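You operate a simulated robot arm through the tools that you are given. There is no shell and no other tool. Be economical: measure what you need, move in short steps, check, and stop when the job is done.

You are at the controls of a simulated robot arm. One attempt, no reset.

## Task
Brush the mesh clean, lay the patchy bar on it, and put the bloomed bar in the yellow tray.
Fine: use the crumb brush; the line stays locked off, main switch off and key out; put the brush back; the patchy bar is left on the mesh on purpose; the good bars stay.

The check looks at the end state, three seconds after you hand in, the way a careful person would. Anything else that was tipped, shoved, dropped, spilled or broken makes it a failure.

## Robot
A 7-joint arm with a two-finger parallel gripper, fixed in place. Base frame: the origin is at the foot of the arm, x ahead of it, y to its left, z up. Readings come in cm, degrees, newtons and seconds.
With the tool pointing down near the work surface it reaches from about 24 to 54 cm from the base axis. Its first joint turns from -66.0 to 66.0 degrees. Payload 1.57 kg.
The TCP is the grasp point between the finger pads, 3 cm short of the fingertips. In the tool frame z runs along the fingers and y along their closing line. Largest opening 11 cm; finger width 2.4, thickness 1.2; the body of the gripper, 4.8 by 11.2 cm, starts 7.8 cm behind the TCP.
Orientation is told as [roll, pitch, yaw] about the base's x, y, z axes, in that order, counted from this pose: with the fingers straight down and closing along the base's y, the tool's x points along the base's -x, its y along +y and its z along -z.

## Interface
- The arm moves only by the tool move_arm. Its argument "plan" is a list of rows, each a list of 7 numbers: the opening, from 0 (shut) to 1 (fully open), then the shift along the tool's x, y, z in cm, then the turn, a rotation vector about the tool's x, y, z in degrees. In form: [[fingers, x, y, z, rx, ry, rz], ...]. A call has 1 to 10 rows; each row is the pose to reach, as a shift and turn from the pose commanded when the call began, along the tool's axes at that moment. A row lasts 0.2 s, in which the tool goes at most 5 cm and 8.6 degrees; a call with a longer step from one row to the next is refused whole, and so is a gripper value outside its range. A pose out of reach is approached as far as the arm can. The call stops where the force on the tool passes 40 N (or 10 N more than at its start, if that is more) or the arm is blocked; 0.2 s more then pass. The fingers move at their own pace (about 10.8 cm/s each) and stop on an object; they squeeze with about 29 N. The grip force told is the motor's: it shows also when the fingers shut on nothing. Time passes only in rows, and 0.2 s behind the last, so rows that repeat a pose let the fingers close. It gives the time, the measured TCP pose, the force on the tool (base axes), the opening and the grip force at its end, in the units of the frame above (readings bear some noise), and new pictures: "pictures" is both (left out), scene, wrist or none.
- Cameras (640 x 400 px; columns grow to the right, rows downward): "scene" is fixed at [15.78, -41.91, 137]; the picture's right is [0.66, -0.75, 0.00], its down [-0.66, -0.58, -0.48] and it looks along [0.36, 0.32, -0.88] (base axes); focal length 214 px, centre (320, 200). "wrist" rides on the gripper at [7, 1.6, -14.1] in the tool frame; the picture's right is [-0.23, 0.97, 0.00], its down [-0.86, -0.20, -0.48] and it looks along [-0.47, -0.11, 0.88] (tool axes); focal length 222 px, centre (320, 200). There is no depth. A picture from a camera that has moved, and an enlarged one, comes with that camera's place and axes in the base frame and with its lens.
- enlarge(camera, box): a new picture of the part [left, top, right, bottom] of that camera's present view, enlarged. No time passes.
- sign_off(): hands the job in; it is judged then, once.

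Work in short steps. Places have to be worked out from the pictures, the camera data and where the tool is seen: move nearer, look again, correct. Check each grasp and each placing, and mend what went wrong. You have 120 turns and 170 pictures in all, those below and enlarged ones among them. Open the gripper and draw the arm clear of the work before you hand the job in, unless the task says otherwise; then end with one line.

The tools are called after "Call:" as name(argument=value, ...) on one line, values as JSON. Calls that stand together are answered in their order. move_arm: Moves the arm, as the interface text tells. Its arguments: {"type":"object","properties":{"plan":{"type":"array","items":{"type":"array","items":{"type":"number"}}},"pictures":{"type":"string","enum":["both","scene","wrist","none"]}},"required":["plan"]} The other tools are called the same way: enlarge (camera, box) takes an enlarged picture of a part of a camera's view; sign_off () hands the job in.

At the start:

```text
time_s: 0.0
tool_pos: [34.89, -4.22, 121.46]
tcp_rot: [0.1, 0.1, 0.1]
force: [0.7, -0.6, -0.1]
grip_width: 11.03
gripper_force: 0.1
```

scene: 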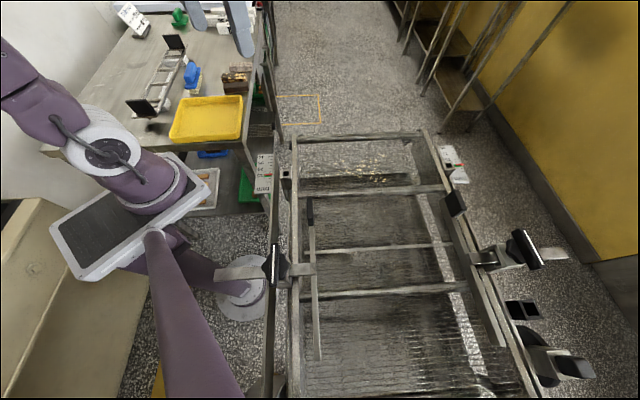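
wrist: 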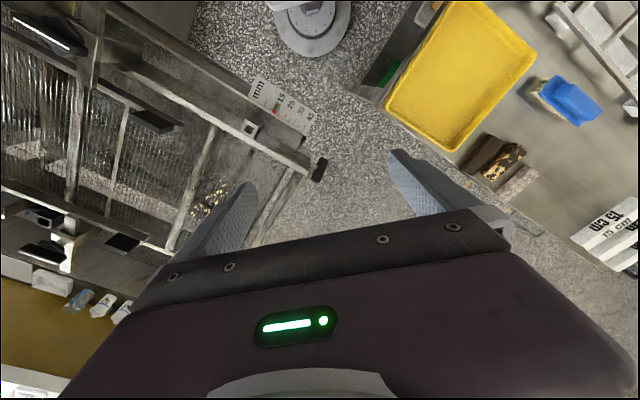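

I'll look closely at the scene before moving: the crumbed mesh, the table with tray, bars and brush.

Call:
enlarge(camera="scene", box=[100, 0, 280, 112])

Call:
enlarge(camera="scene", box=[240, 110, 480, 260])

Call:
enlarge(camera="wrist", box=[380, 0, 640, 220])

Call:
enlarge(camera="scene", box=[400, 120, 640, 400])

```text
3.56 times, centred on (190, 56) of scene
camera zoom: at [15.78, -41.91, 137.0], right [0.66, -0.75, 0.0], down [-0.66, -0.58, -0.48], along [0.36, 0.32, -0.88], focal length 763 px, centre (782, 712)
```

zoom: 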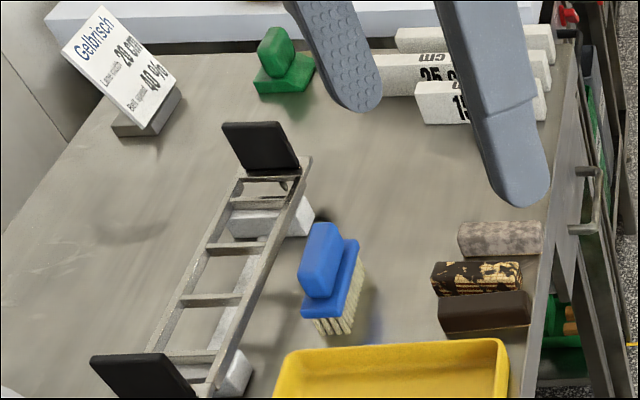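

```text
2.67 times, centred on (360, 185) of scene
camera zoom: at [15.78, -41.91, 137.0], right [0.66, -0.75, 0.0], down [-0.66, -0.58, -0.48], along [0.36, 0.32, -0.88], focal length 572 px, centre (213, 240)
```

zoom: 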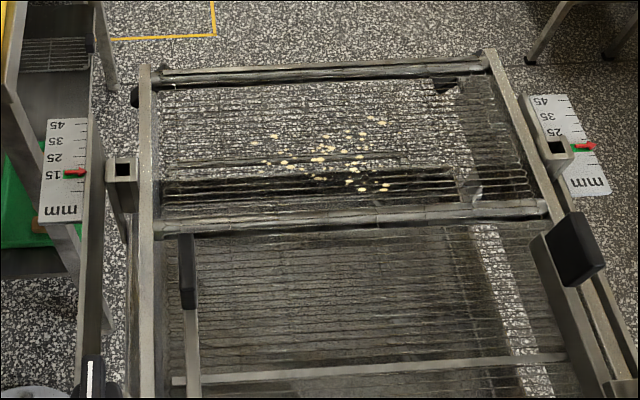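

```text
1.82 times, centred on (510, 110) of wrist
camera zoom: at [27.94, -2.72, 135.55], right [0.23, 0.97, 0.0], down [0.86, -0.2, 0.48], along [0.47, -0.11, -0.88], focal length 404 px, centre (-26, 364)
```

zoom: 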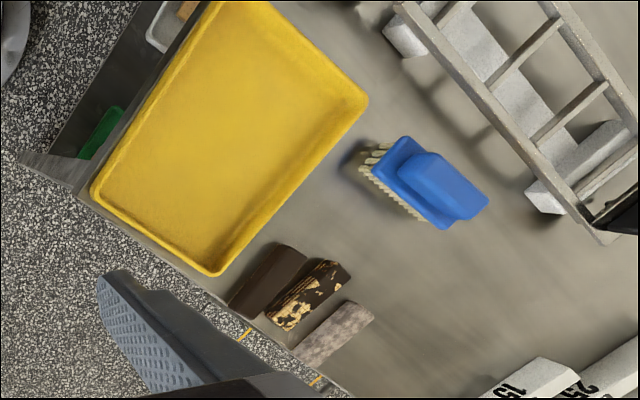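

```text
1.43 times, centred on (520, 260) of scene
camera zoom: at [15.78, -41.91, 137.0], right [0.66, -0.75, 0.0], down [-0.66, -0.58, -0.48], along [0.36, 0.32, -0.88], focal length 306 px, centre (34, 114)
```

zoom: 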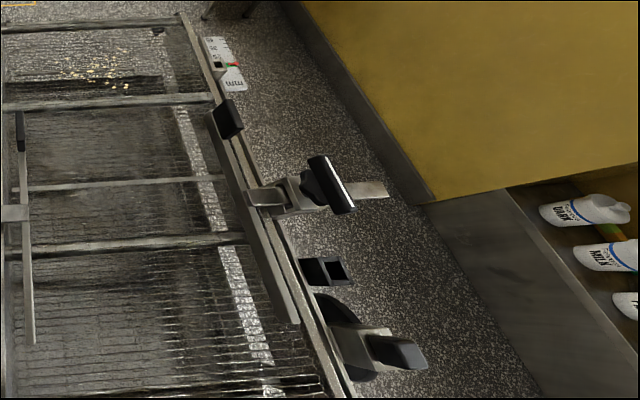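

Triangulating from both cameras, the table top seems to sit near z≈92 and the crumbs near (44,-30,98), higher than the text suggests. I move a little toward the tray/bars at a safe height and look again.

Call:
move_arm(plan=[[1, 0, 4, 0, 0, 0, 0], [1, -1, 8, 1, 0, 0, 0], [1, -2, 12, 2, 0, 0, 0], [1, -3, 16, 3, 0, 0, 0], [1, -4, 20, 4, 0, 0, 0], [1, -5, 23, 4, 0, 0, 0], [1, -6, 25, 4, 0, 0, 0]])

```text
time_s: 1.6
tool_pos: [40.66, 21.06, 117.5]
tcp_rot: [0.0, 0.0, 0.0]
force: [-0.2, -0.4, 0.7]
grip_width: 11.0
gripper_force: 0.0
camera wrist: at [33.76, 22.46, 131.58], right [0.23, 0.97, 0.0], down [0.86, -0.2, 0.48], along [0.47, -0.11, -0.88], focal length 222 px, centre (320, 200)
```

scene: 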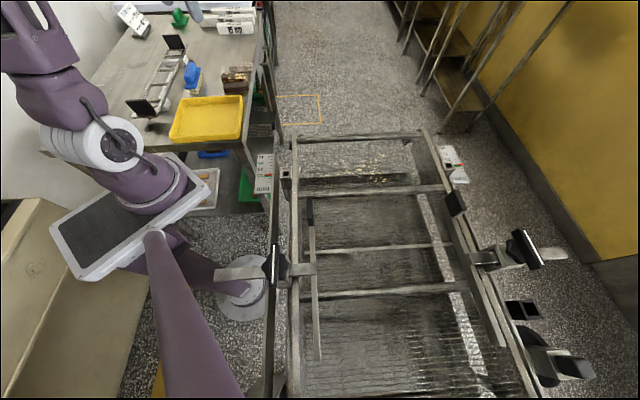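
wrist: 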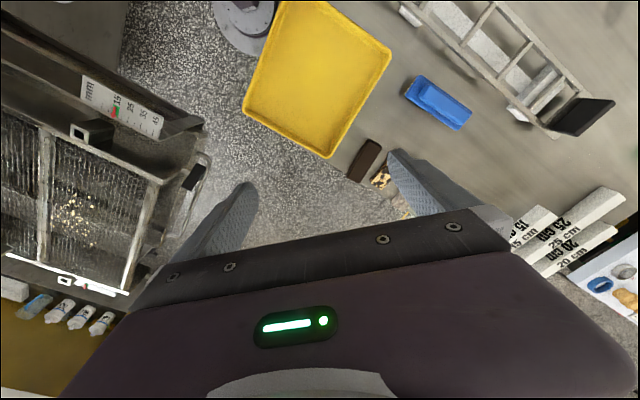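

Wrist-to-wrist parallax puts the tray rim near z≈90.6 and the dark bar near (50,27.5,89), so the bars are further out. I test the reach toward (56,33) at safe height.

Call:
move_arm(plan=[[1, -3, 2, 2, 0, 0, 0], [1, -6, 4, 4, 0, 0, 0], [1, -9, 6, 6, 0, 0, 0], [1, -12, 8, 8, 0, 0, 0], [1, -14, 10, 9, 0, 0, 0], [1, -15, 12, 10, 0, 0, 0], [1, -15, 12, 10, 0, 0, 0]])

```text
time_s: 3.2
tool_pos: [55.76, 32.63, 107.5]
tcp_rot: [-0.2, 0.1, 0.0]
force: [-0.3, 0.3, 0.1]
grip_width: 11.03
gripper_force: 0.0
camera wrist: at [48.81, 34.15, 121.56], right [0.23, 0.97, 0.0], down [0.86, -0.2, 0.48], along [0.46, -0.11, -0.88], focal length 222 px, centre (320, 200)
```

scene: 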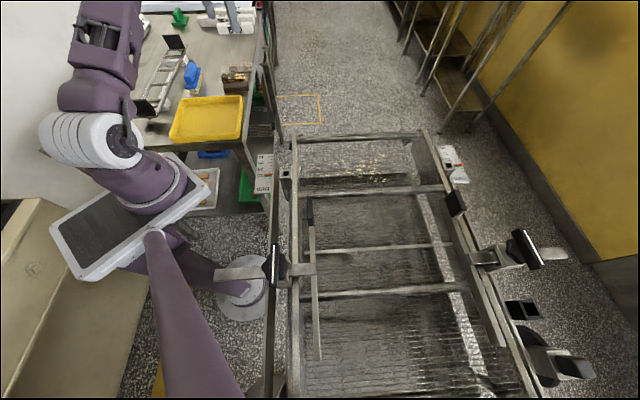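
wrist: 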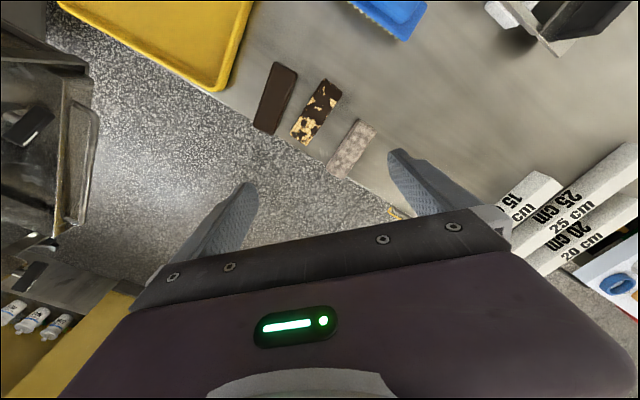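

The arm reaches there fine. Bars: dark ≈(49.4,27.5), patchy ≈(52.7,32.2), bloomed ≈(59.1,36.4), tops ~87.5, long axis at about -41°. Brush ≈(42,42,~89); I go above it for a closer look.

Call:
move_arm(plan=[[1, 4, 2, 0, 0, 0, 0], [1, 8, 4, 0, 0, 0, 0], [1, 11, 7, 0, 0, 0, 0], [1, 13.5, 9, 0, 0, 0, 0], [1, 13.5, 9, 0, 0, 0, 0]], pictures="wrist")

```text
time_s: 4.4
tool_pos: [42.1, 41.88, 107.38]
tcp_rot: [0.1, 0.0, 0.0]
force: [-0.2, -0.1, 0.0]
grip_width: 11.02
gripper_force: 0.0
camera wrist: at [35.17, 43.34, 121.45], right [0.23, 0.97, 0.0], down [0.86, -0.2, 0.48], along [0.47, -0.11, -0.88], focal length 222 px, centre (320, 200)
```

wrist: 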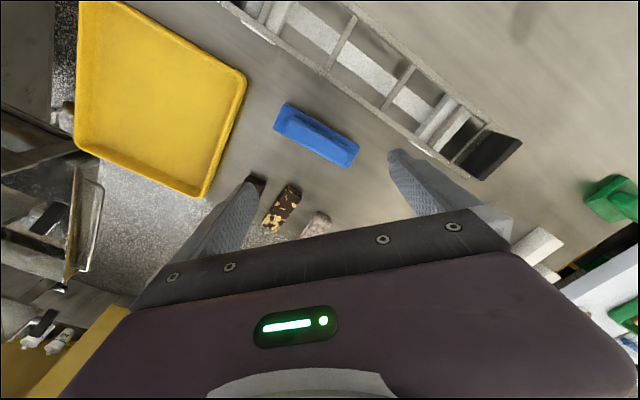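

Call:
enlarge(camera="wrist", box=[230, 60, 410, 240])

```text
2.22 times, centred on (320, 150) of wrist
camera zoom: at [35.17, 43.34, 121.45], right [0.23, 0.97, 0.0], down [0.86, -0.2, 0.48], along [0.47, -0.11, -0.88], focal length 494 px, centre (320, 311)
```

zoom: 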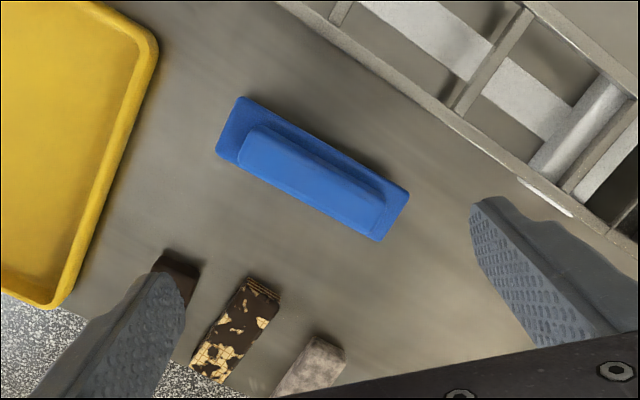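

The brush handle centre is around (42.2,41.1), its long axis at ~51° from x. I turn the gripper +51° yaw so it closes across the handle and descend some for another look.

Call:
move_arm(plan=[[0.6, 0, -0.3, 1, 0, 0, -8.5], [0.6, 0, -0.6, 2, 0, 0, -17], [0.6, 0, -0.8, 3, 0, 0, -25.5], [0.6, 0, -0.8, 4, 0, 0, -34], [0.6, 0, -0.8, 5, 0, 0, -42.5], [0.6, 0, -0.8, 6, 0, 0, -51], [0.6, 0, -0.8, 7, 0, 0, -51]], pictures="both")

```text
time_s: 6.0
tool_pos: [42.4, 40.95, 100.48]
tcp_rot: [0.0, 0.0, 51.1]
force: [0.4, 0.2, 0.3]
grip_width: 6.58
gripper_force: 0.1
camera wrist: at [36.75, 36.4, 114.5], right [-0.62, 0.79, 0.0], down [0.69, 0.54, 0.48], along [0.38, 0.29, -0.88], focal length 222 px, centre (320, 200)
```

scene: 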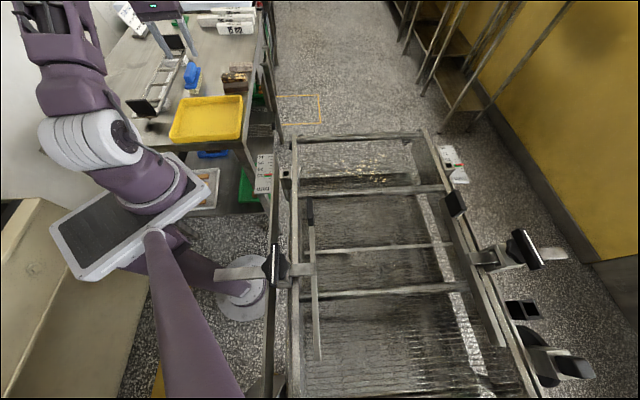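
wrist: 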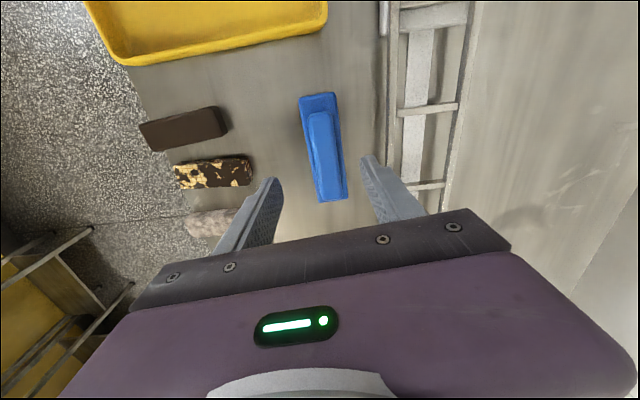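

Handle is nearly centred and aligned (axis ~52-53°). Descend to z≈95 and check again.

Call:
move_arm(plan=[[0.55, 0.1, 0.2, 2, 0, 0, -1], [0.55, 0.1, 0.3, 4, 0, 0, -1.5], [0.55, 0.1, 0.3, 5.5, 0, 0, -1.5], [0.55, 0.1, 0.3, 5.5, 0, 0, -1.5]], pictures="both")

Call:
enlarge(camera="scene", box=[140, 20, 260, 100])

```text
time_s: 7.0
tool_pos: [42.12, 41.12, 94.97]
tcp_rot: [0.1, 0.0, 52.6]
force: [-1.1, -0.6, -0.6]
grip_width: 6.06
gripper_force: 0.0
camera wrist: at [36.6, 36.35, 109.05], right [-0.63, 0.77, 0.0], down [0.68, 0.56, 0.48], along [0.37, 0.3, -0.88], focal length 222 px, centre (320, 200)
```

scene: 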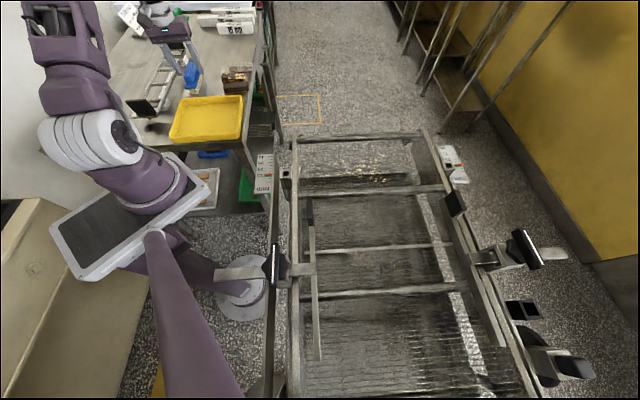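
wrist: 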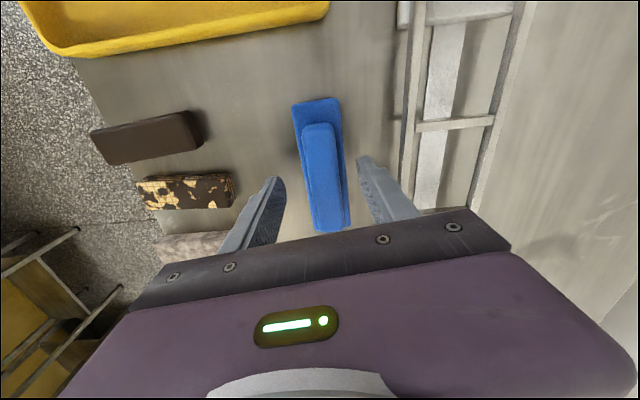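

```text
5.00 times, centred on (200, 60) of scene
camera zoom: at [15.78, -41.91, 137.0], right [0.66, -0.75, 0.0], down [-0.66, -0.58, -0.48], along [0.36, 0.32, -0.88], focal length 1072 px, centre (920, 900)
```

zoom: 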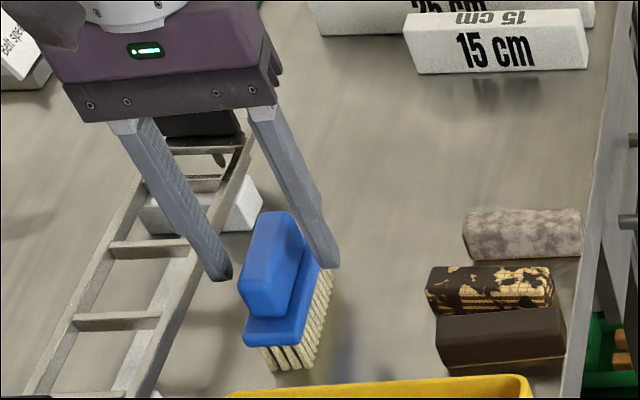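

Call:
enlarge(camera="wrist", box=[240, 80, 420, 240])

```text
2.50 times, centred on (330, 160) of wrist
camera zoom: at [36.6, 36.35, 109.05], right [-0.63, 0.77, 0.0], down [0.68, 0.56, 0.48], along [0.37, 0.3, -0.88], focal length 555 px, centre (295, 300)
```

zoom: 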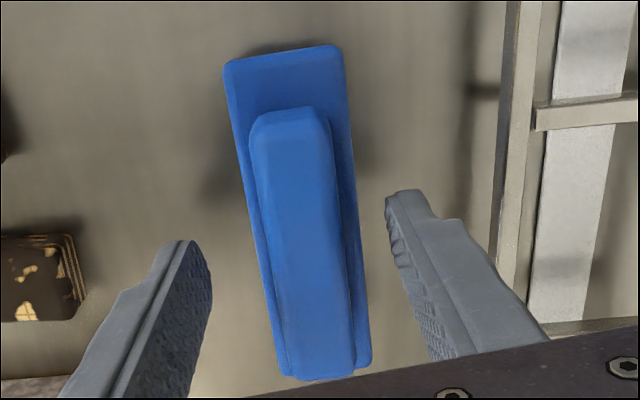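

Fingers straddle the handle laterally; the grip should shift ~0.6 cm outward along the handle. I do that and lower 1.5 cm, then look from the scene side.

Call:
move_arm(plan=[[0.5, -0.6, 0, 0.8, 0, 0, 0], [0.5, -0.6, 0, 1.5, 0, 0, 0], [0.5, -0.6, 0, 1.5, 0, 0, 0]], pictures="none")

Call:
enlarge(camera="scene", box=[160, 30, 240, 90])

```text
time_s: 7.8
tool_pos: [42.5, 41.56, 93.34]
tcp_rot: [0.0, 0.0, 52.5]
force: [-1.3, 0.8, 0.7]
grip_width: 5.52
gripper_force: 0.1
```

```text
6.67 times, centred on (200, 60) of scene
camera zoom: at [15.78, -41.91, 137.0], right [0.66, -0.75, 0.0], down [-0.66, -0.58, -0.48], along [0.36, 0.32, -0.88], focal length 1430 px, centre (1120, 1133)
```

zoom: 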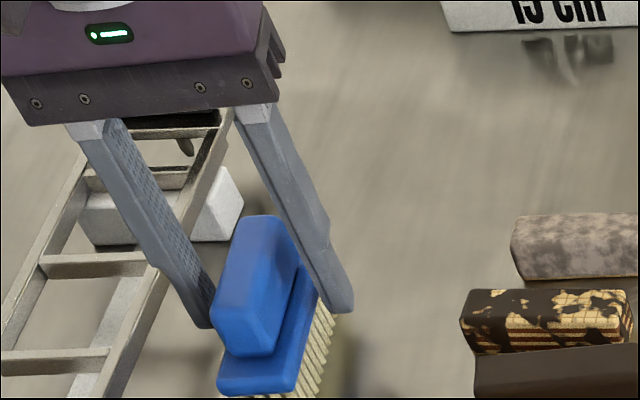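

Tips appear beside the handle, still above the plate. Lower 1 cm more gently and then close.

Call:
move_arm(plan=[[0.5, 0, 0, 0.4, 0, 0, 0], [0.5, 0, 0, 0.8, 0, 0, 0], [0.5, 0, 0, 1.0, 0, 0, 0], [0.5, 0, 0, 1.0, 0, 0, 0]], pictures="wrist")

Call:
enlarge(camera="scene", box=[160, 40, 240, 90])

```text
time_s: 8.8
tool_pos: [42.47, 41.66, 92.41]
tcp_rot: [0.0, 0.0, 52.6]
force: [-0.4, 0.1, -0.8]
grip_width: 5.48
gripper_force: 0.1
camera wrist: at [36.95, 36.9, 106.5], right [-0.63, 0.77, 0.0], down [0.68, 0.56, 0.48], along [0.37, 0.3, -0.88], focal length 222 px, centre (320, 200)
```

wrist: 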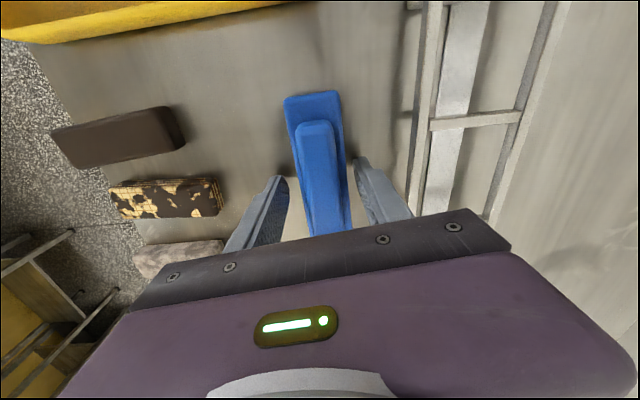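

```text
8.00 times, centred on (200, 65) of scene
camera zoom: at [15.78, -41.91, 137.0], right [0.66, -0.75, 0.0], down [-0.66, -0.58, -0.48], along [0.36, 0.32, -0.88], focal length 1716 px, centre (1280, 1280)
```

zoom: 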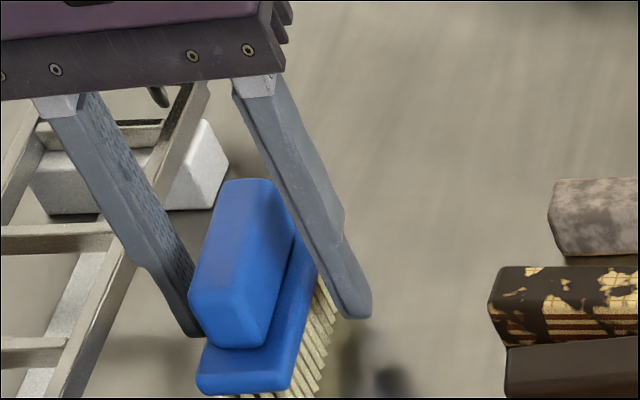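

Tips are around handle-base level. Close and see the width.

Call:
move_arm(plan=[[0.35, 0, 0, 0, 0, 0, 0], [0.2, 0, 0, 0, 0, 0, 0], [0.1, 0, 0, 0, 0, 0, 0], [0.1, 0, 0, 0, 0, 0, 0], [0.1, 0, 0, 0, 0, 0, 0]], pictures="wrist")

Call:
enlarge(camera="scene", box=[160, 40, 240, 90])

```text
time_s: 10.0
tool_pos: [42.36, 41.54, 92.45]
tcp_rot: [0.0, -0.1, 52.5]
force: [-0.3, -0.6, 0.8]
grip_width: 3.74
gripper_force: 28.9
camera wrist: at [36.95, 36.9, 106.51], right [-0.63, 0.77, 0.0], down [0.68, 0.56, 0.48], along [0.37, 0.3, -0.88], focal length 222 px, centre (320, 200)
```

wrist: 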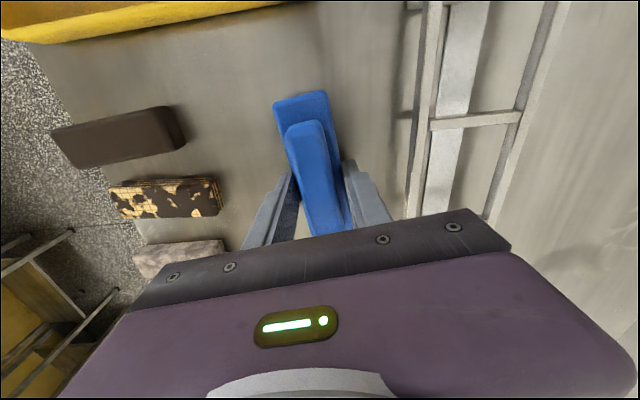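

```text
8.00 times, centred on (200, 65) of scene
camera zoom: at [15.78, -41.91, 137.0], right [0.66, -0.75, 0.0], down [-0.66, -0.58, -0.48], along [0.36, 0.32, -0.88], focal length 1716 px, centre (1280, 1280)
```

zoom: 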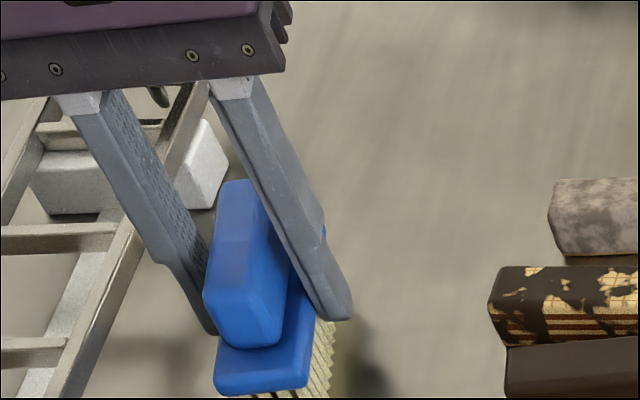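

Width 3.74 means the tips caught the plate. I reopen slightly, raise 1 cm and close on the handle itself.

Call:
move_arm(plan=[[0.42, 0, 0, 0, 0, 0, 0], [0.42, 0, 0, 0, 0, 0, 0], [0.42, 0, 0, -0.6, 0, 0, 0], [0.42, 0, 0, -1.1, 0, 0, 0], [0.1, 0, 0, -1.1, 0, 0, 0], [0.1, 0, 0, -1.1, 0, 0, 0], [0.1, 0, 0, -1.1, 0, 0, 0], [0.1, 0, 0, -1.1, 0, 0, 0]], pictures="wrist")

Call:
enlarge(camera="scene", box=[160, 40, 240, 90])

```text
time_s: 11.8
tool_pos: [42.43, 41.5, 93.52]
tcp_rot: [0.0, 0.1, 52.5]
force: [0.2, -0.5, 0.3]
grip_width: 3.75
gripper_force: 28.9
camera wrist: at [36.95, 36.85, 107.65], right [-0.63, 0.77, 0.0], down [0.68, 0.56, 0.48], along [0.37, 0.3, -0.88], focal length 222 px, centre (320, 200)
```

wrist: 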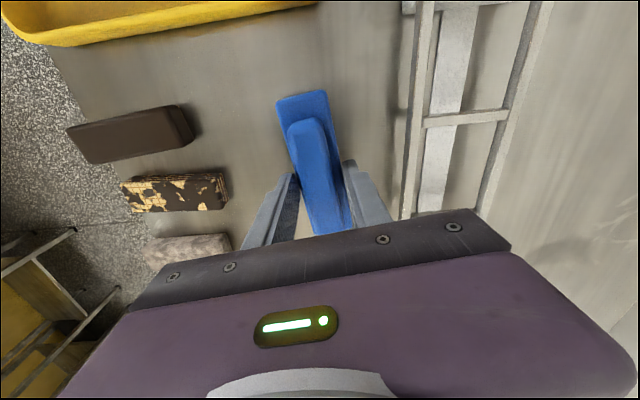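

```text
8.00 times, centred on (200, 65) of scene
camera zoom: at [15.78, -41.91, 137.0], right [0.66, -0.75, 0.0], down [-0.66, -0.58, -0.48], along [0.36, 0.32, -0.88], focal length 1716 px, centre (1280, 1280)
```

zoom: 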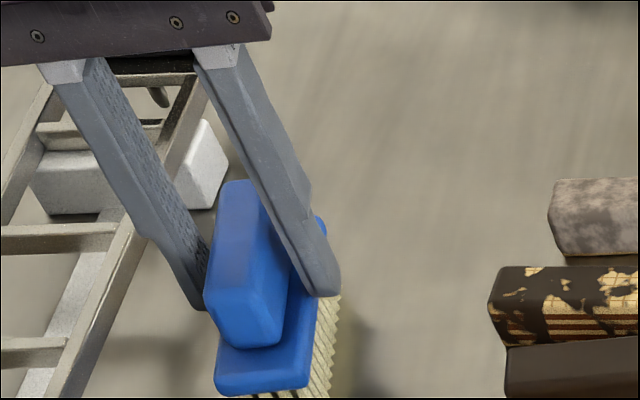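

Same width at 1.1 cm higher. One more probe a bit higher to learn whether the handle itself is narrower.

Call:
move_arm(plan=[[0.42, 0, 0, 0, 0, 0, 0], [0.42, 0, 0, 0, 0, 0, 0], [0.42, 0, 0, -0.5, 0, 0, 0], [0.42, 0, 0, -0.9, 0, 0, 0], [0.1, 0, 0, -0.9, 0, 0, 0], [0.1, 0, 0, -0.9, 0, 0, 0], [0.1, 0, 0, -0.9, 0, 0, 0], [0.1, 0, 0, -0.9, 0, 0, 0]], pictures="wrist")

Call:
enlarge(camera="scene", box=[160, 40, 240, 90])

```text
time_s: 13.6
tool_pos: [42.38, 41.52, 94.41]
tcp_rot: [0.1, 0.0, 52.4]
force: [0.4, 0.5, 0.2]
grip_width: 2.32
gripper_force: 28.6
camera wrist: at [36.94, 36.87, 108.53], right [-0.63, 0.77, 0.0], down [0.68, 0.56, 0.48], along [0.37, 0.3, -0.88], focal length 222 px, centre (320, 200)
```

wrist: 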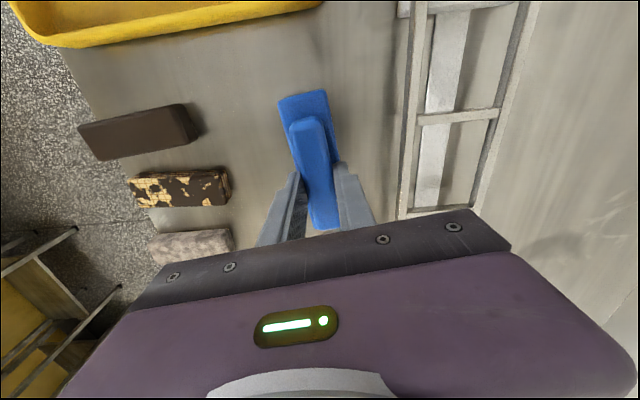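

```text
8.00 times, centred on (200, 65) of scene
camera zoom: at [15.79, -41.9, 137.0], right [0.66, -0.75, 0.0], down [-0.66, -0.58, -0.48], along [0.36, 0.32, -0.88], focal length 1716 px, centre (1280, 1280)
```

zoom: 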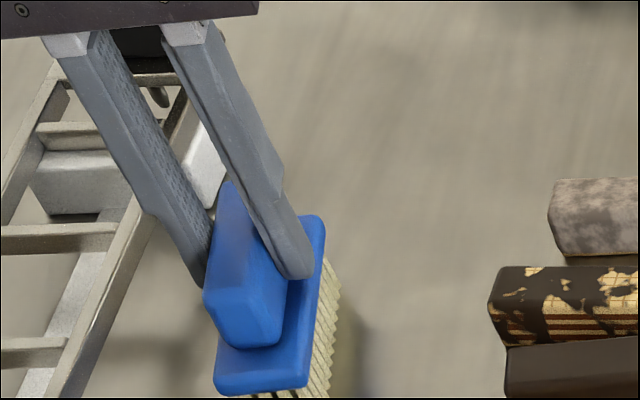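

Now it's a proper grip on the handle (2.32 cm) with the tips just above the plate. Record home: TCP (42.4,41.5,94.4), yaw 52.4. Lift straight up.

Call:
move_arm(plan=[[0.1, 0, 0, -2, 0, 0, 0], [0.1, 0, 0, -5, 0, 0, 0], [0.1, 0, 0, -9, 0, 0, 0], [0.1, 0, 0, -13, 0, 0, 0], [0.1, 0, 0, -17, 0, 0, 0], [0.1, 0, 0, -21, 0, 0, 0], [0.1, 0, 0, -25, 0, 0, 0], [0.1, 0, 0, -25, 0, 0, 0]], pictures="both")

```text
time_s: 15.4
tool_pos: [40.74, 40.93, 117.04]
tcp_rot: [0.1, -0.1, 52.5]
force: [-1.0, 1.2, -1.3]
grip_width: 2.32
gripper_force: 29.0
out of reach, approached as far as the arm can: row 7, 8
camera wrist: at [35.25, 36.28, 131.15], right [-0.63, 0.77, 0.0], down [0.68, 0.56, 0.48], along [0.37, 0.3, -0.88], focal length 222 px, centre (320, 200)
```

scene: 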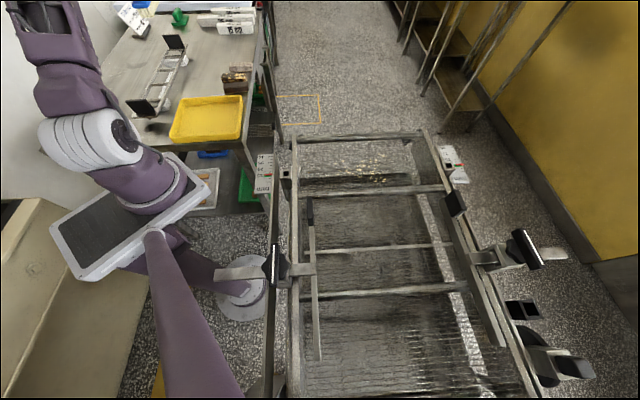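
wrist: 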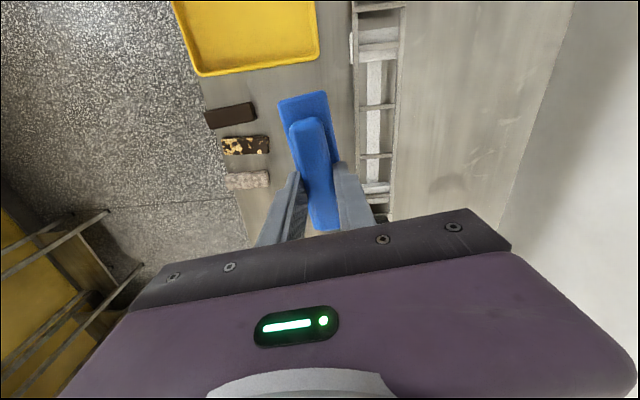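

Brush held. Swing across toward the mesh at height, turning the yaw with the base.

Call:
move_arm(plan=[[0.1, 2.79, -3.32, 0.3, 0, 0, 5], [0.1, 5.58, -6.64, 0.6, 0, 0, 11], [0.1, 8.37, -9.96, 0.9, 0, 0, 17], [0.1, 11.16, -13.28, 1.2, 0, 0, 23], [0.1, 13.95, -16.6, 1.5, 0, 0, 29], [0.1, 16.74, -19.92, 1.8, 0, 0, 35], [0.1, 19.53, -23.24, 2.1, 0, 0, 41], [0.1, 22.32, -26.56, 2.4, 0, 0, 47], [0.1, 25.11, -29.88, 2.7, 0, 0, 52.4], [0.1, 27.9, -33.2, 3, 0, 0, 52.4]], pictures="wrist")

```text
time_s: 17.6
tool_pos: [50.24, -1.37, 114.13]
tcp_rot: [0.0, 0.0, 0.1]
force: [-1.2, -0.5, -2.3]
grip_width: 2.32
gripper_force: 28.8
camera wrist: at [43.24, 0.03, 128.34], right [0.23, 0.97, 0.0], down [0.86, -0.2, 0.48], along [0.47, -0.11, -0.88], focal length 222 px, centre (320, 200)
```

wrist: 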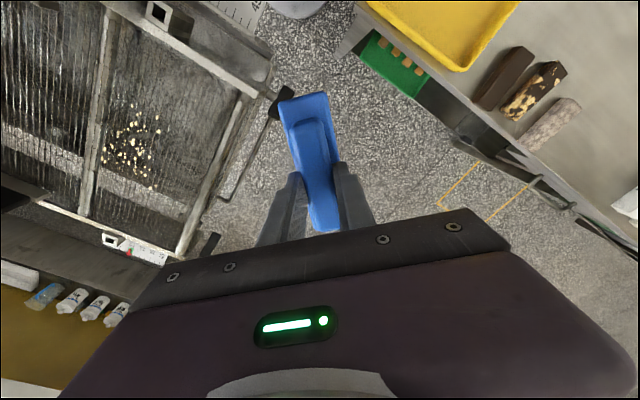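

Call:
enlarge(camera="wrist", box=[0, 0, 300, 290])

Call:
enlarge(camera="scene", box=[270, 120, 450, 220])

```text
1.38 times, centred on (150, 145) of wrist
camera zoom: at [43.24, 0.03, 128.34], right [0.23, 0.97, 0.0], down [0.86, -0.2, 0.48], along [0.47, -0.11, -0.88], focal length 306 px, centre (554, 276)
```

zoom: 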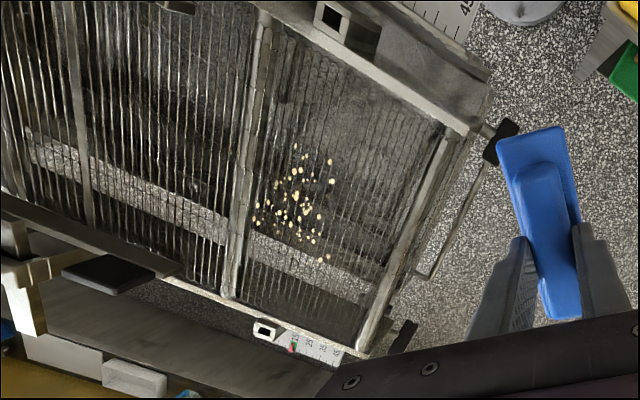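

```text
3.56 times, centred on (360, 170) of scene
camera zoom: at [15.79, -41.91, 137.0], right [0.66, -0.75, 0.0], down [-0.66, -0.58, -0.48], along [0.36, 0.32, -0.88], focal length 763 px, centre (178, 307)
```

zoom: 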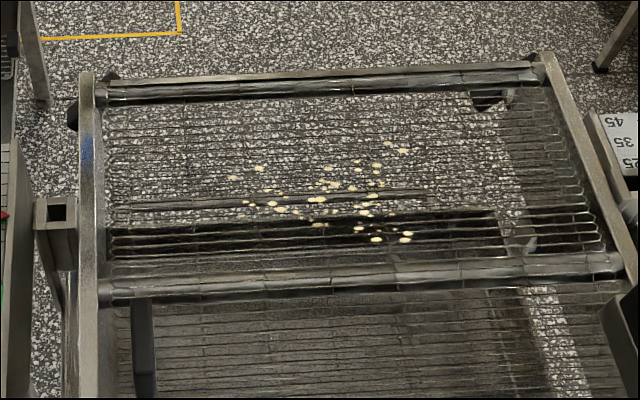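

Crumb patch spans roughly (41..52, -22..-34), mesh z≈96, belt direction ~45°. I bring the brush over the start of the patch with its long side across the belt (yaw -45), still high.

Call:
move_arm(plan=[[0.1, 1, -4, 0, 0, 0, 7], [0.1, 2.2, -8, 0, 0, 0, 14], [0.1, 3.5, -12, 0, 0, 0, 21], [0.1, 5, -16, 0, 0, 0, 28], [0.1, 6.2, -20, 0.5, 0, 0, 35], [0.1, 7.2, -23.5, 1, 0, 0, 42], [0.1, 8.1, -26.2, 2, 0, 0, 45], [0.1, 8.1, -26.2, 2, 0, 0, 45]], pictures="both")

```text
time_s: 19.4
tool_pos: [41.87, -27.47, 112.17]
tcp_rot: [-0.1, 0.1, -45.0]
force: [0.4, -0.4, -1.2]
grip_width: 2.34
gripper_force: 29.2
camera wrist: at [38.14, -21.5, 126.28], right [0.85, 0.53, 0.0], down [0.46, -0.75, 0.48], along [0.25, -0.41, -0.88], focal length 222 px, centre (320, 200)
```

scene: 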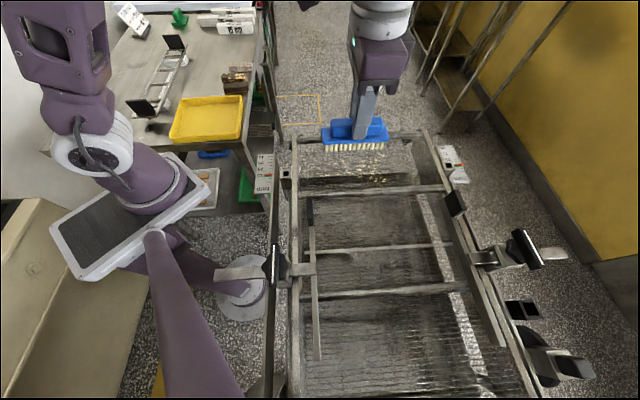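
wrist: 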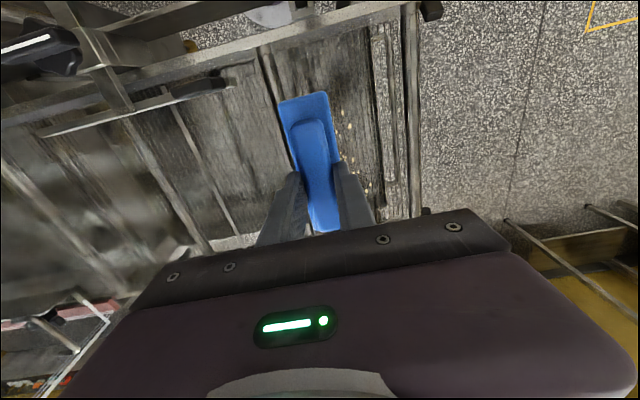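

Brush is over the near side of the patch, clear of the crossbar. Lower gently toward the mesh watching force.

Call:
move_arm(plan=[[0.1, 0, 0, 1.5, 0, 0, 0], [0.1, 0, 0, 3, 0, 0, 0], [0.1, 0, 0, 4.5, 0, 0, 0], [0.1, 0, 0, 5.5, 0, 0, 0], [0.1, 0, 0, 5.5, 0, 0, 0]], pictures="none")

Call:
enlarge(camera="scene", box=[280, 90, 440, 200])

```text
time_s: 20.6
tool_pos: [41.77, -27.39, 106.56]
tcp_rot: [0.1, -0.1, -45.0]
force: [-0.1, -0.3, -0.9]
grip_width: 2.32
gripper_force: 28.7
```

```text
3.64 times, centred on (360, 145) of scene
camera zoom: at [15.79, -41.91, 137.0], right [0.66, -0.75, 0.0], down [-0.66, -0.58, -0.48], along [0.36, 0.32, -0.88], focal length 780 px, centre (174, 400)
```

zoom: 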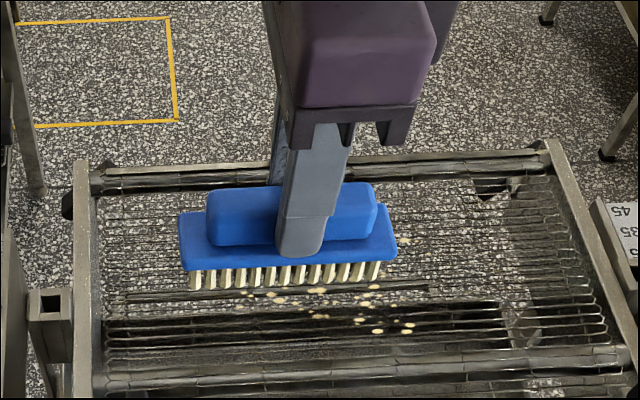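

Bristles still hover some 4–5 cm above the mesh. Continue down carefully.

Call:
move_arm(plan=[[0.1, 0, 0, 1, 0, 0, 0], [0.1, 0, 0, 2, 0, 0, 0], [0.1, 0, 0, 3, 0, 0, 0], [0.1, 0, 0, 3, 0, 0, 0]], pictures="none")

Call:
enlarge(camera="scene", box=[280, 90, 440, 200])

```text
time_s: 21.6
tool_pos: [41.97, -27.33, 103.85]
tcp_rot: [0.0, 0.0, -44.9]
force: [-0.1, -0.1, -0.8]
grip_width: 2.33
gripper_force: 29.4
```

```text
3.64 times, centred on (360, 145) of scene
camera zoom: at [15.79, -41.91, 137.0], right [0.66, -0.75, 0.0], down [-0.66, -0.58, -0.48], along [0.36, 0.32, -0.88], focal length 780 px, centre (174, 400)
```

zoom: 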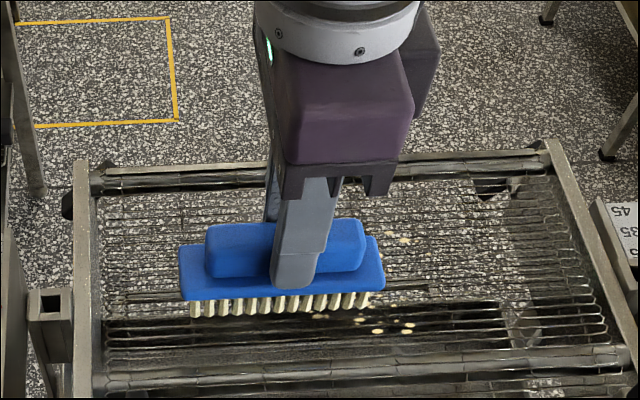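

Call:
move_arm(plan=[[0.1, 0, 0, 0.4, 0, 0, 0], [0.1, 0, 0, 0.8, 0, 0, 0], [0.1, 0, 0, 0.8, 0, 0, 0]], pictures="none")

Call:
enlarge(camera="scene", box=[280, 90, 440, 200])

```text
time_s: 22.4
tool_pos: [41.92, -27.29, 102.95]
tcp_rot: [0.1, 0.0, -44.9]
force: [0.2, 0.2, -0.8]
grip_width: 2.31
gripper_force: 28.9
```

```text
3.64 times, centred on (360, 145) of scene
camera zoom: at [15.79, -41.91, 137.0], right [0.66, -0.75, 0.0], down [-0.66, -0.58, -0.48], along [0.36, 0.32, -0.88], focal length 780 px, centre (174, 400)
```

zoom: 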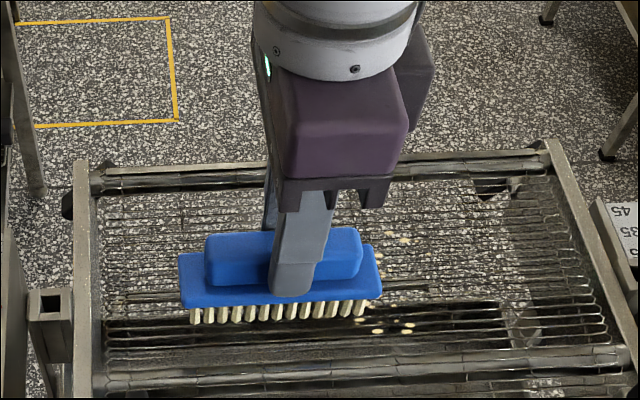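

No contact yet; continue in small steps.

Call:
move_arm(plan=[[0.1, 0, 0, 0.3, 0, 0, 0], [0.1, 0, 0, 0.6, 0, 0, 0], [0.1, 0, 0, 0.9, 0, 0, 0], [0.1, 0, 0, 0.9, 0, 0, 0]], pictures="none")

Call:
enlarge(camera="scene", box=[280, 90, 440, 200])

```text
time_s: 23.4
tool_pos: [41.85, -27.36, 102.07]
tcp_rot: [0.0, 0.0, -45.0]
force: [0.0, -0.5, -1.0]
grip_width: 2.32
gripper_force: 28.7
```

```text
3.64 times, centred on (360, 145) of scene
camera zoom: at [15.79, -41.91, 137.0], right [0.66, -0.75, 0.0], down [-0.66, -0.58, -0.48], along [0.36, 0.32, -0.88], focal length 780 px, centre (174, 400)
```

zoom: 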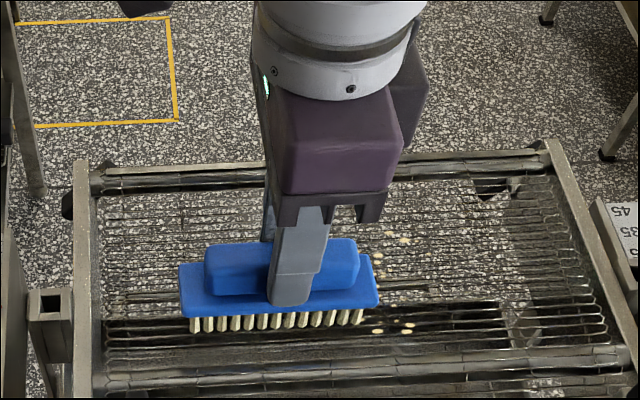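

Call:
move_arm(plan=[[0.1, 0, 0, 0.3, 0, 0, 0], [0.1, 0, 0, 0.6, 0, 0, 0], [0.1, 0, 0, 0.9, 0, 0, 0], [0.1, 0, 0, 1.2, 0, 0, 0], [0.1, 0, 0, 1.2, 0, 0, 0]], pictures="none")

Call:
enlarge(camera="scene", box=[280, 90, 440, 200])

```text
time_s: 24.2
tool_pos: [41.91, -27.51, 101.46]
tcp_rot: [0.1, -0.3, -44.8]
force: [-1.6, 2.5, 9.9]
grip_width: 2.34
gripper_force: 28.8
stopped in row 4: the force on the tool passed its limit (the readings are from after the stop); the commanded pose is now the measured one
```

```text
3.64 times, centred on (360, 145) of scene
camera zoom: at [15.77, -41.89, 137.01], right [0.66, -0.75, 0.0], down [-0.66, -0.58, -0.48], along [0.36, 0.32, -0.88], focal length 780 px, centre (174, 400)
```

zoom: 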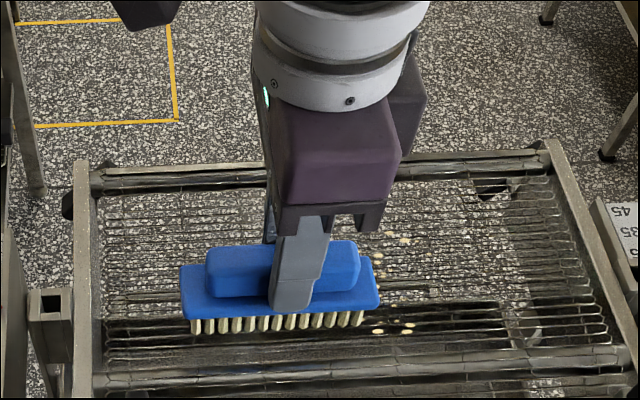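

Contact at TCP z≈101.4. Sweep along the belt toward the open end (+tool y) with light pressure.

Call:
move_arm(plan=[[0.1, 0, 0, -0.1, 0, 0, 0], [0.1, 0, 1.2, -0.1, 0, 0, 0], [0.1, 0, 2.4, -0.1, 0, 0, 0], [0.1, 0, 3.6, -0.1, 0, 0, 0], [0.1, 0, 4.8, -0.1, 0, 0, 0], [0.1, 0, 6, -0.1, 0, 0, 0], [0.1, 0, 7.2, -0.1, 0, 0, 0], [0.1, 0, 8, -0.1, 0, 0, 0]], pictures="none")

Call:
enlarge(camera="scene", box=[280, 90, 440, 200])

```text
time_s: 26.0
tool_pos: [47.61, -21.66, 101.52]
tcp_rot: [0.0, -0.3, -45.0]
force: [-2.9, -2.9, 8.2]
grip_width: 2.32
gripper_force: 29.4
```

```text
3.64 times, centred on (360, 145) of scene
camera zoom: at [15.76, -41.91, 137.0], right [0.66, -0.75, 0.0], down [-0.66, -0.58, -0.48], along [0.36, 0.32, -0.88], focal length 780 px, centre (174, 400)
```

zoom: 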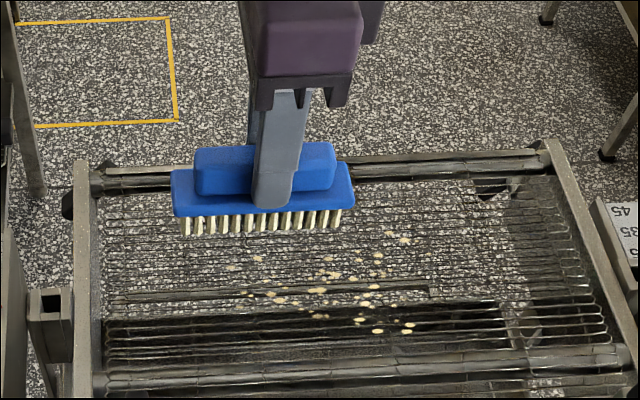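

The crumbs look unchanged after the first stroke despite steady contact. I stroke back with slightly more pressure, shifted 2.5 cm across, and check whether anything changes.

Call:
move_arm(plan=[[0.1, -1, 0, 0, 0, 0, 0], [0.1, -2.5, 0, 0.1, 0, 0, 0], [0.1, -2.5, -1.2, 0.15, 0, 0, 0], [0.1, -2.5, -2.4, 0.15, 0, 0, 0], [0.1, -2.5, -3.6, 0.15, 0, 0, 0], [0.1, -2.5, -4.8, 0.15, 0, 0, 0], [0.1, -2.5, -6, 0.15, 0, 0, 0], [0.1, -2.5, -7.2, 0.15, 0, 0, 0], [0.1, -2.5, -8.3, 0.15, 0, 0, 0]], pictures="none")

Call:
enlarge(camera="scene", box=[280, 90, 440, 200])

```text
time_s: 27.7
tool_pos: [44.97, -28.06, 101.43]
tcp_rot: [0.1, -0.5, -44.6]
force: [-0.3, 1.5, 6.3]
grip_width: 2.31
gripper_force: 28.5
stopped in row 8: the force on the tool passed its limit (the readings are from after the stop); the commanded pose is now the measured one
```

```text
3.64 times, centred on (360, 145) of scene
camera zoom: at [15.77, -41.9, 137.0], right [0.66, -0.75, 0.0], down [-0.66, -0.58, -0.48], along [0.36, 0.32, -0.88], focal length 780 px, centre (174, 400)
```

zoom: 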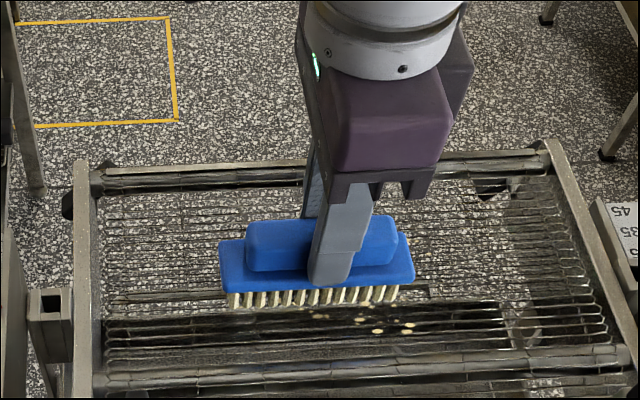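

A stop at some lateral bump. Ease up slightly, continue toward the crossbar side, then stroke out again to see what's left.

Call:
move_arm(plan=[[0.1, 0, 0, -0.3, 0, 0, 0], [0.1, 0, -0.8, -0.2, 0, 0, 0], [0.1, 0, -1.6, -0.15, 0, 0, 0], [0.1, 0, -2.2, -0.15, 0, 0, 0], [0.1, 0, -1, -0.1, 0, 0, 0], [0.1, 0, 1, -0.1, 0, 0, 0], [0.1, 0, 3, -0.1, 0, 0, 0], [0.1, 0, 5, -0.1, 0, 0, 0], [0.1, 0, 7, -0.1, 0, 0, 0], [0.1, 0, 8.5, -0.1, 0, 0, 0]], pictures="none")

Call:
enlarge(camera="scene", box=[280, 90, 440, 200])

```text
time_s: 29.9
tool_pos: [50.96, -22.13, 101.47]
tcp_rot: [0.0, -0.6, -44.7]
force: [-2.8, -2.9, 7.6]
grip_width: 2.32
gripper_force: 29.2
```

```text
3.64 times, centred on (360, 145) of scene
camera zoom: at [15.76, -41.91, 137.0], right [0.66, -0.75, 0.0], down [-0.66, -0.58, -0.48], along [0.36, 0.32, -0.88], focal length 780 px, centre (174, 400)
```

zoom: 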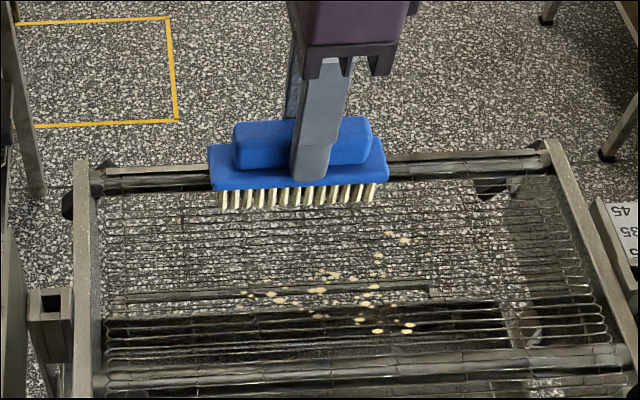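

Some crumbs (the left-outer ones) are gone, so strokes work but gradually. I continue with back-and-forth strokes, shifted a bit further across.

Call:
move_arm(plan=[[0.1, -1.5, -0.5, -0.1, 0, 0, 0], [0.1, -1.5, -2.5, -0.05, 0, 0, 0], [0.1, -1.5, -4.5, -0.05, 0, 0, 0], [0.1, -1.5, -6.5, -0.05, 0, 0, 0], [0.1, -1.5, -8.5, -0.1, 0, 0, 0], [0.1, -1.5, -10.3, -0.1, 0, 0, 0], [0.1, -1.5, -10.3, -0.1, 0, 0, 0]], pictures="none")

Call:
enlarge(camera="scene", box=[280, 90, 440, 200])

```text
time_s: 31.5
tool_pos: [44.91, -30.51, 101.6]
tcp_rot: [0.1, -0.5, -44.6]
force: [0.2, -0.6, -0.9]
grip_width: 2.32
gripper_force: 28.5
```

```text
3.64 times, centred on (360, 145) of scene
camera zoom: at [15.78, -41.91, 137.0], right [0.66, -0.75, 0.0], down [-0.66, -0.58, -0.48], along [0.36, 0.32, -0.88], focal length 780 px, centre (174, 400)
```

zoom: 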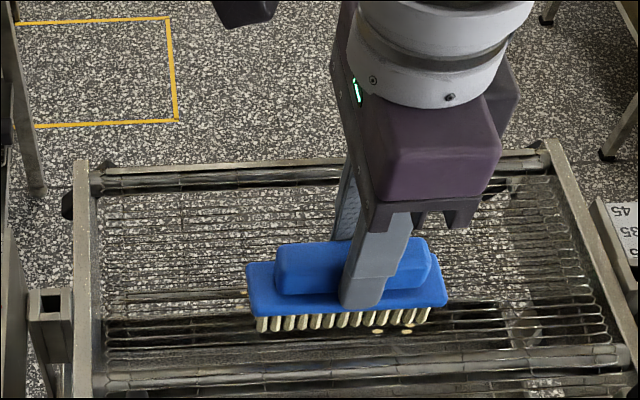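

Contact was lost at this end (force ~0). Press slightly lower, move a bit further inward, then stroke out.

Call:
move_arm(plan=[[0.1, 0, -0.4, 0.15, 0, 0, 0], [0.1, 0, -0.8, 0.25, 0, 0, 0], [0.1, 0, -0.8, 0.3, 0, 0, 0], [0.1, 0, 0.7, 0.3, 0, 0, 0], [0.1, 0, 2.2, 0.25, 0, 0, 0], [0.1, 0, 3.7, 0.2, 0, 0, 0], [0.1, 0, 5.2, 0.15, 0, 0, 0], [0.1, 0, 6.7, 0.1, 0, 0, 0], [0.1, 0, 8.2, 0.1, 0, 0, 0], [0.1, 0, 9.7, 0.1, 0, 0, 0]], pictures="none")

Call:
enlarge(camera="scene", box=[280, 90, 440, 200])

```text
time_s: 32.3
tool_pos: [44.49, -30.81, 101.49]
tcp_rot: [0.4, -0.7, -44.7]
force: [-0.4, 3.3, 6.8]
grip_width: 2.32
gripper_force: 28.9
stopped in row 3: the force on the tool passed its limit (the readings are from after the stop); the commanded pose is now the measured one
```

```text
3.64 times, centred on (360, 145) of scene
camera zoom: at [15.77, -41.89, 137.0], right [0.66, -0.75, 0.0], down [-0.66, -0.58, -0.48], along [0.36, 0.32, -0.88], focal length 780 px, centre (174, 400)
```

zoom: 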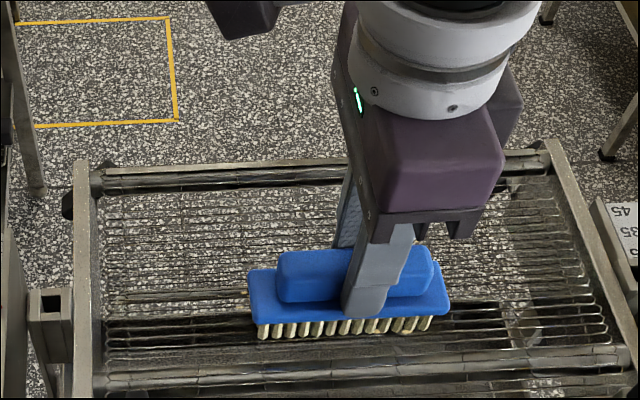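

Call:
move_arm(plan=[[0.1, 0, 0, -0.03, 0, 0, 0], [0.1, 0, 1.5, -0.03, 0, 0, 0], [0.1, 0, 3, -0.03, 0, 0, 0], [0.1, 0, 4.5, -0.03, 0, 0, 0], [0.1, 0, 6, -0.03, 0, 0, 0], [0.1, 0, 7.5, -0.03, 0, 0, 0], [0.1, 0, 9, -0.03, 0, 0, 0], [0.1, 0, 10.5, -0.03, 0, 0, 0]], pictures="none")

Call:
enlarge(camera="scene", box=[280, 90, 440, 200])

```text
time_s: 34.1
tool_pos: [51.78, -23.41, 101.62]
tcp_rot: [0.4, -0.8, -44.7]
force: [-0.4, -0.4, -1.7]
grip_width: 2.3
gripper_force: 29.4
```

```text
3.64 times, centred on (360, 145) of scene
camera zoom: at [15.79, -41.91, 137.0], right [0.66, -0.75, 0.0], down [-0.66, -0.58, -0.48], along [0.36, 0.32, -0.88], focal length 780 px, centre (174, 400)
```

zoom: 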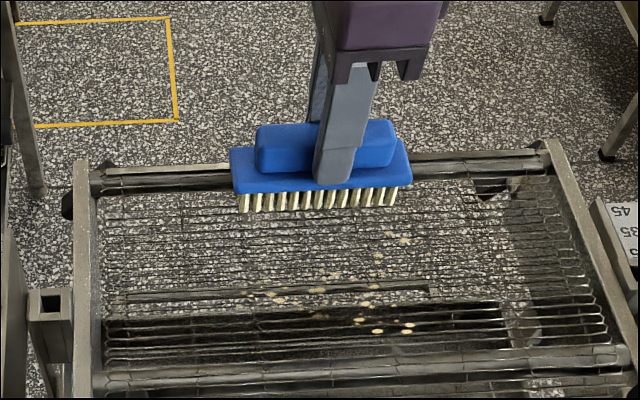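

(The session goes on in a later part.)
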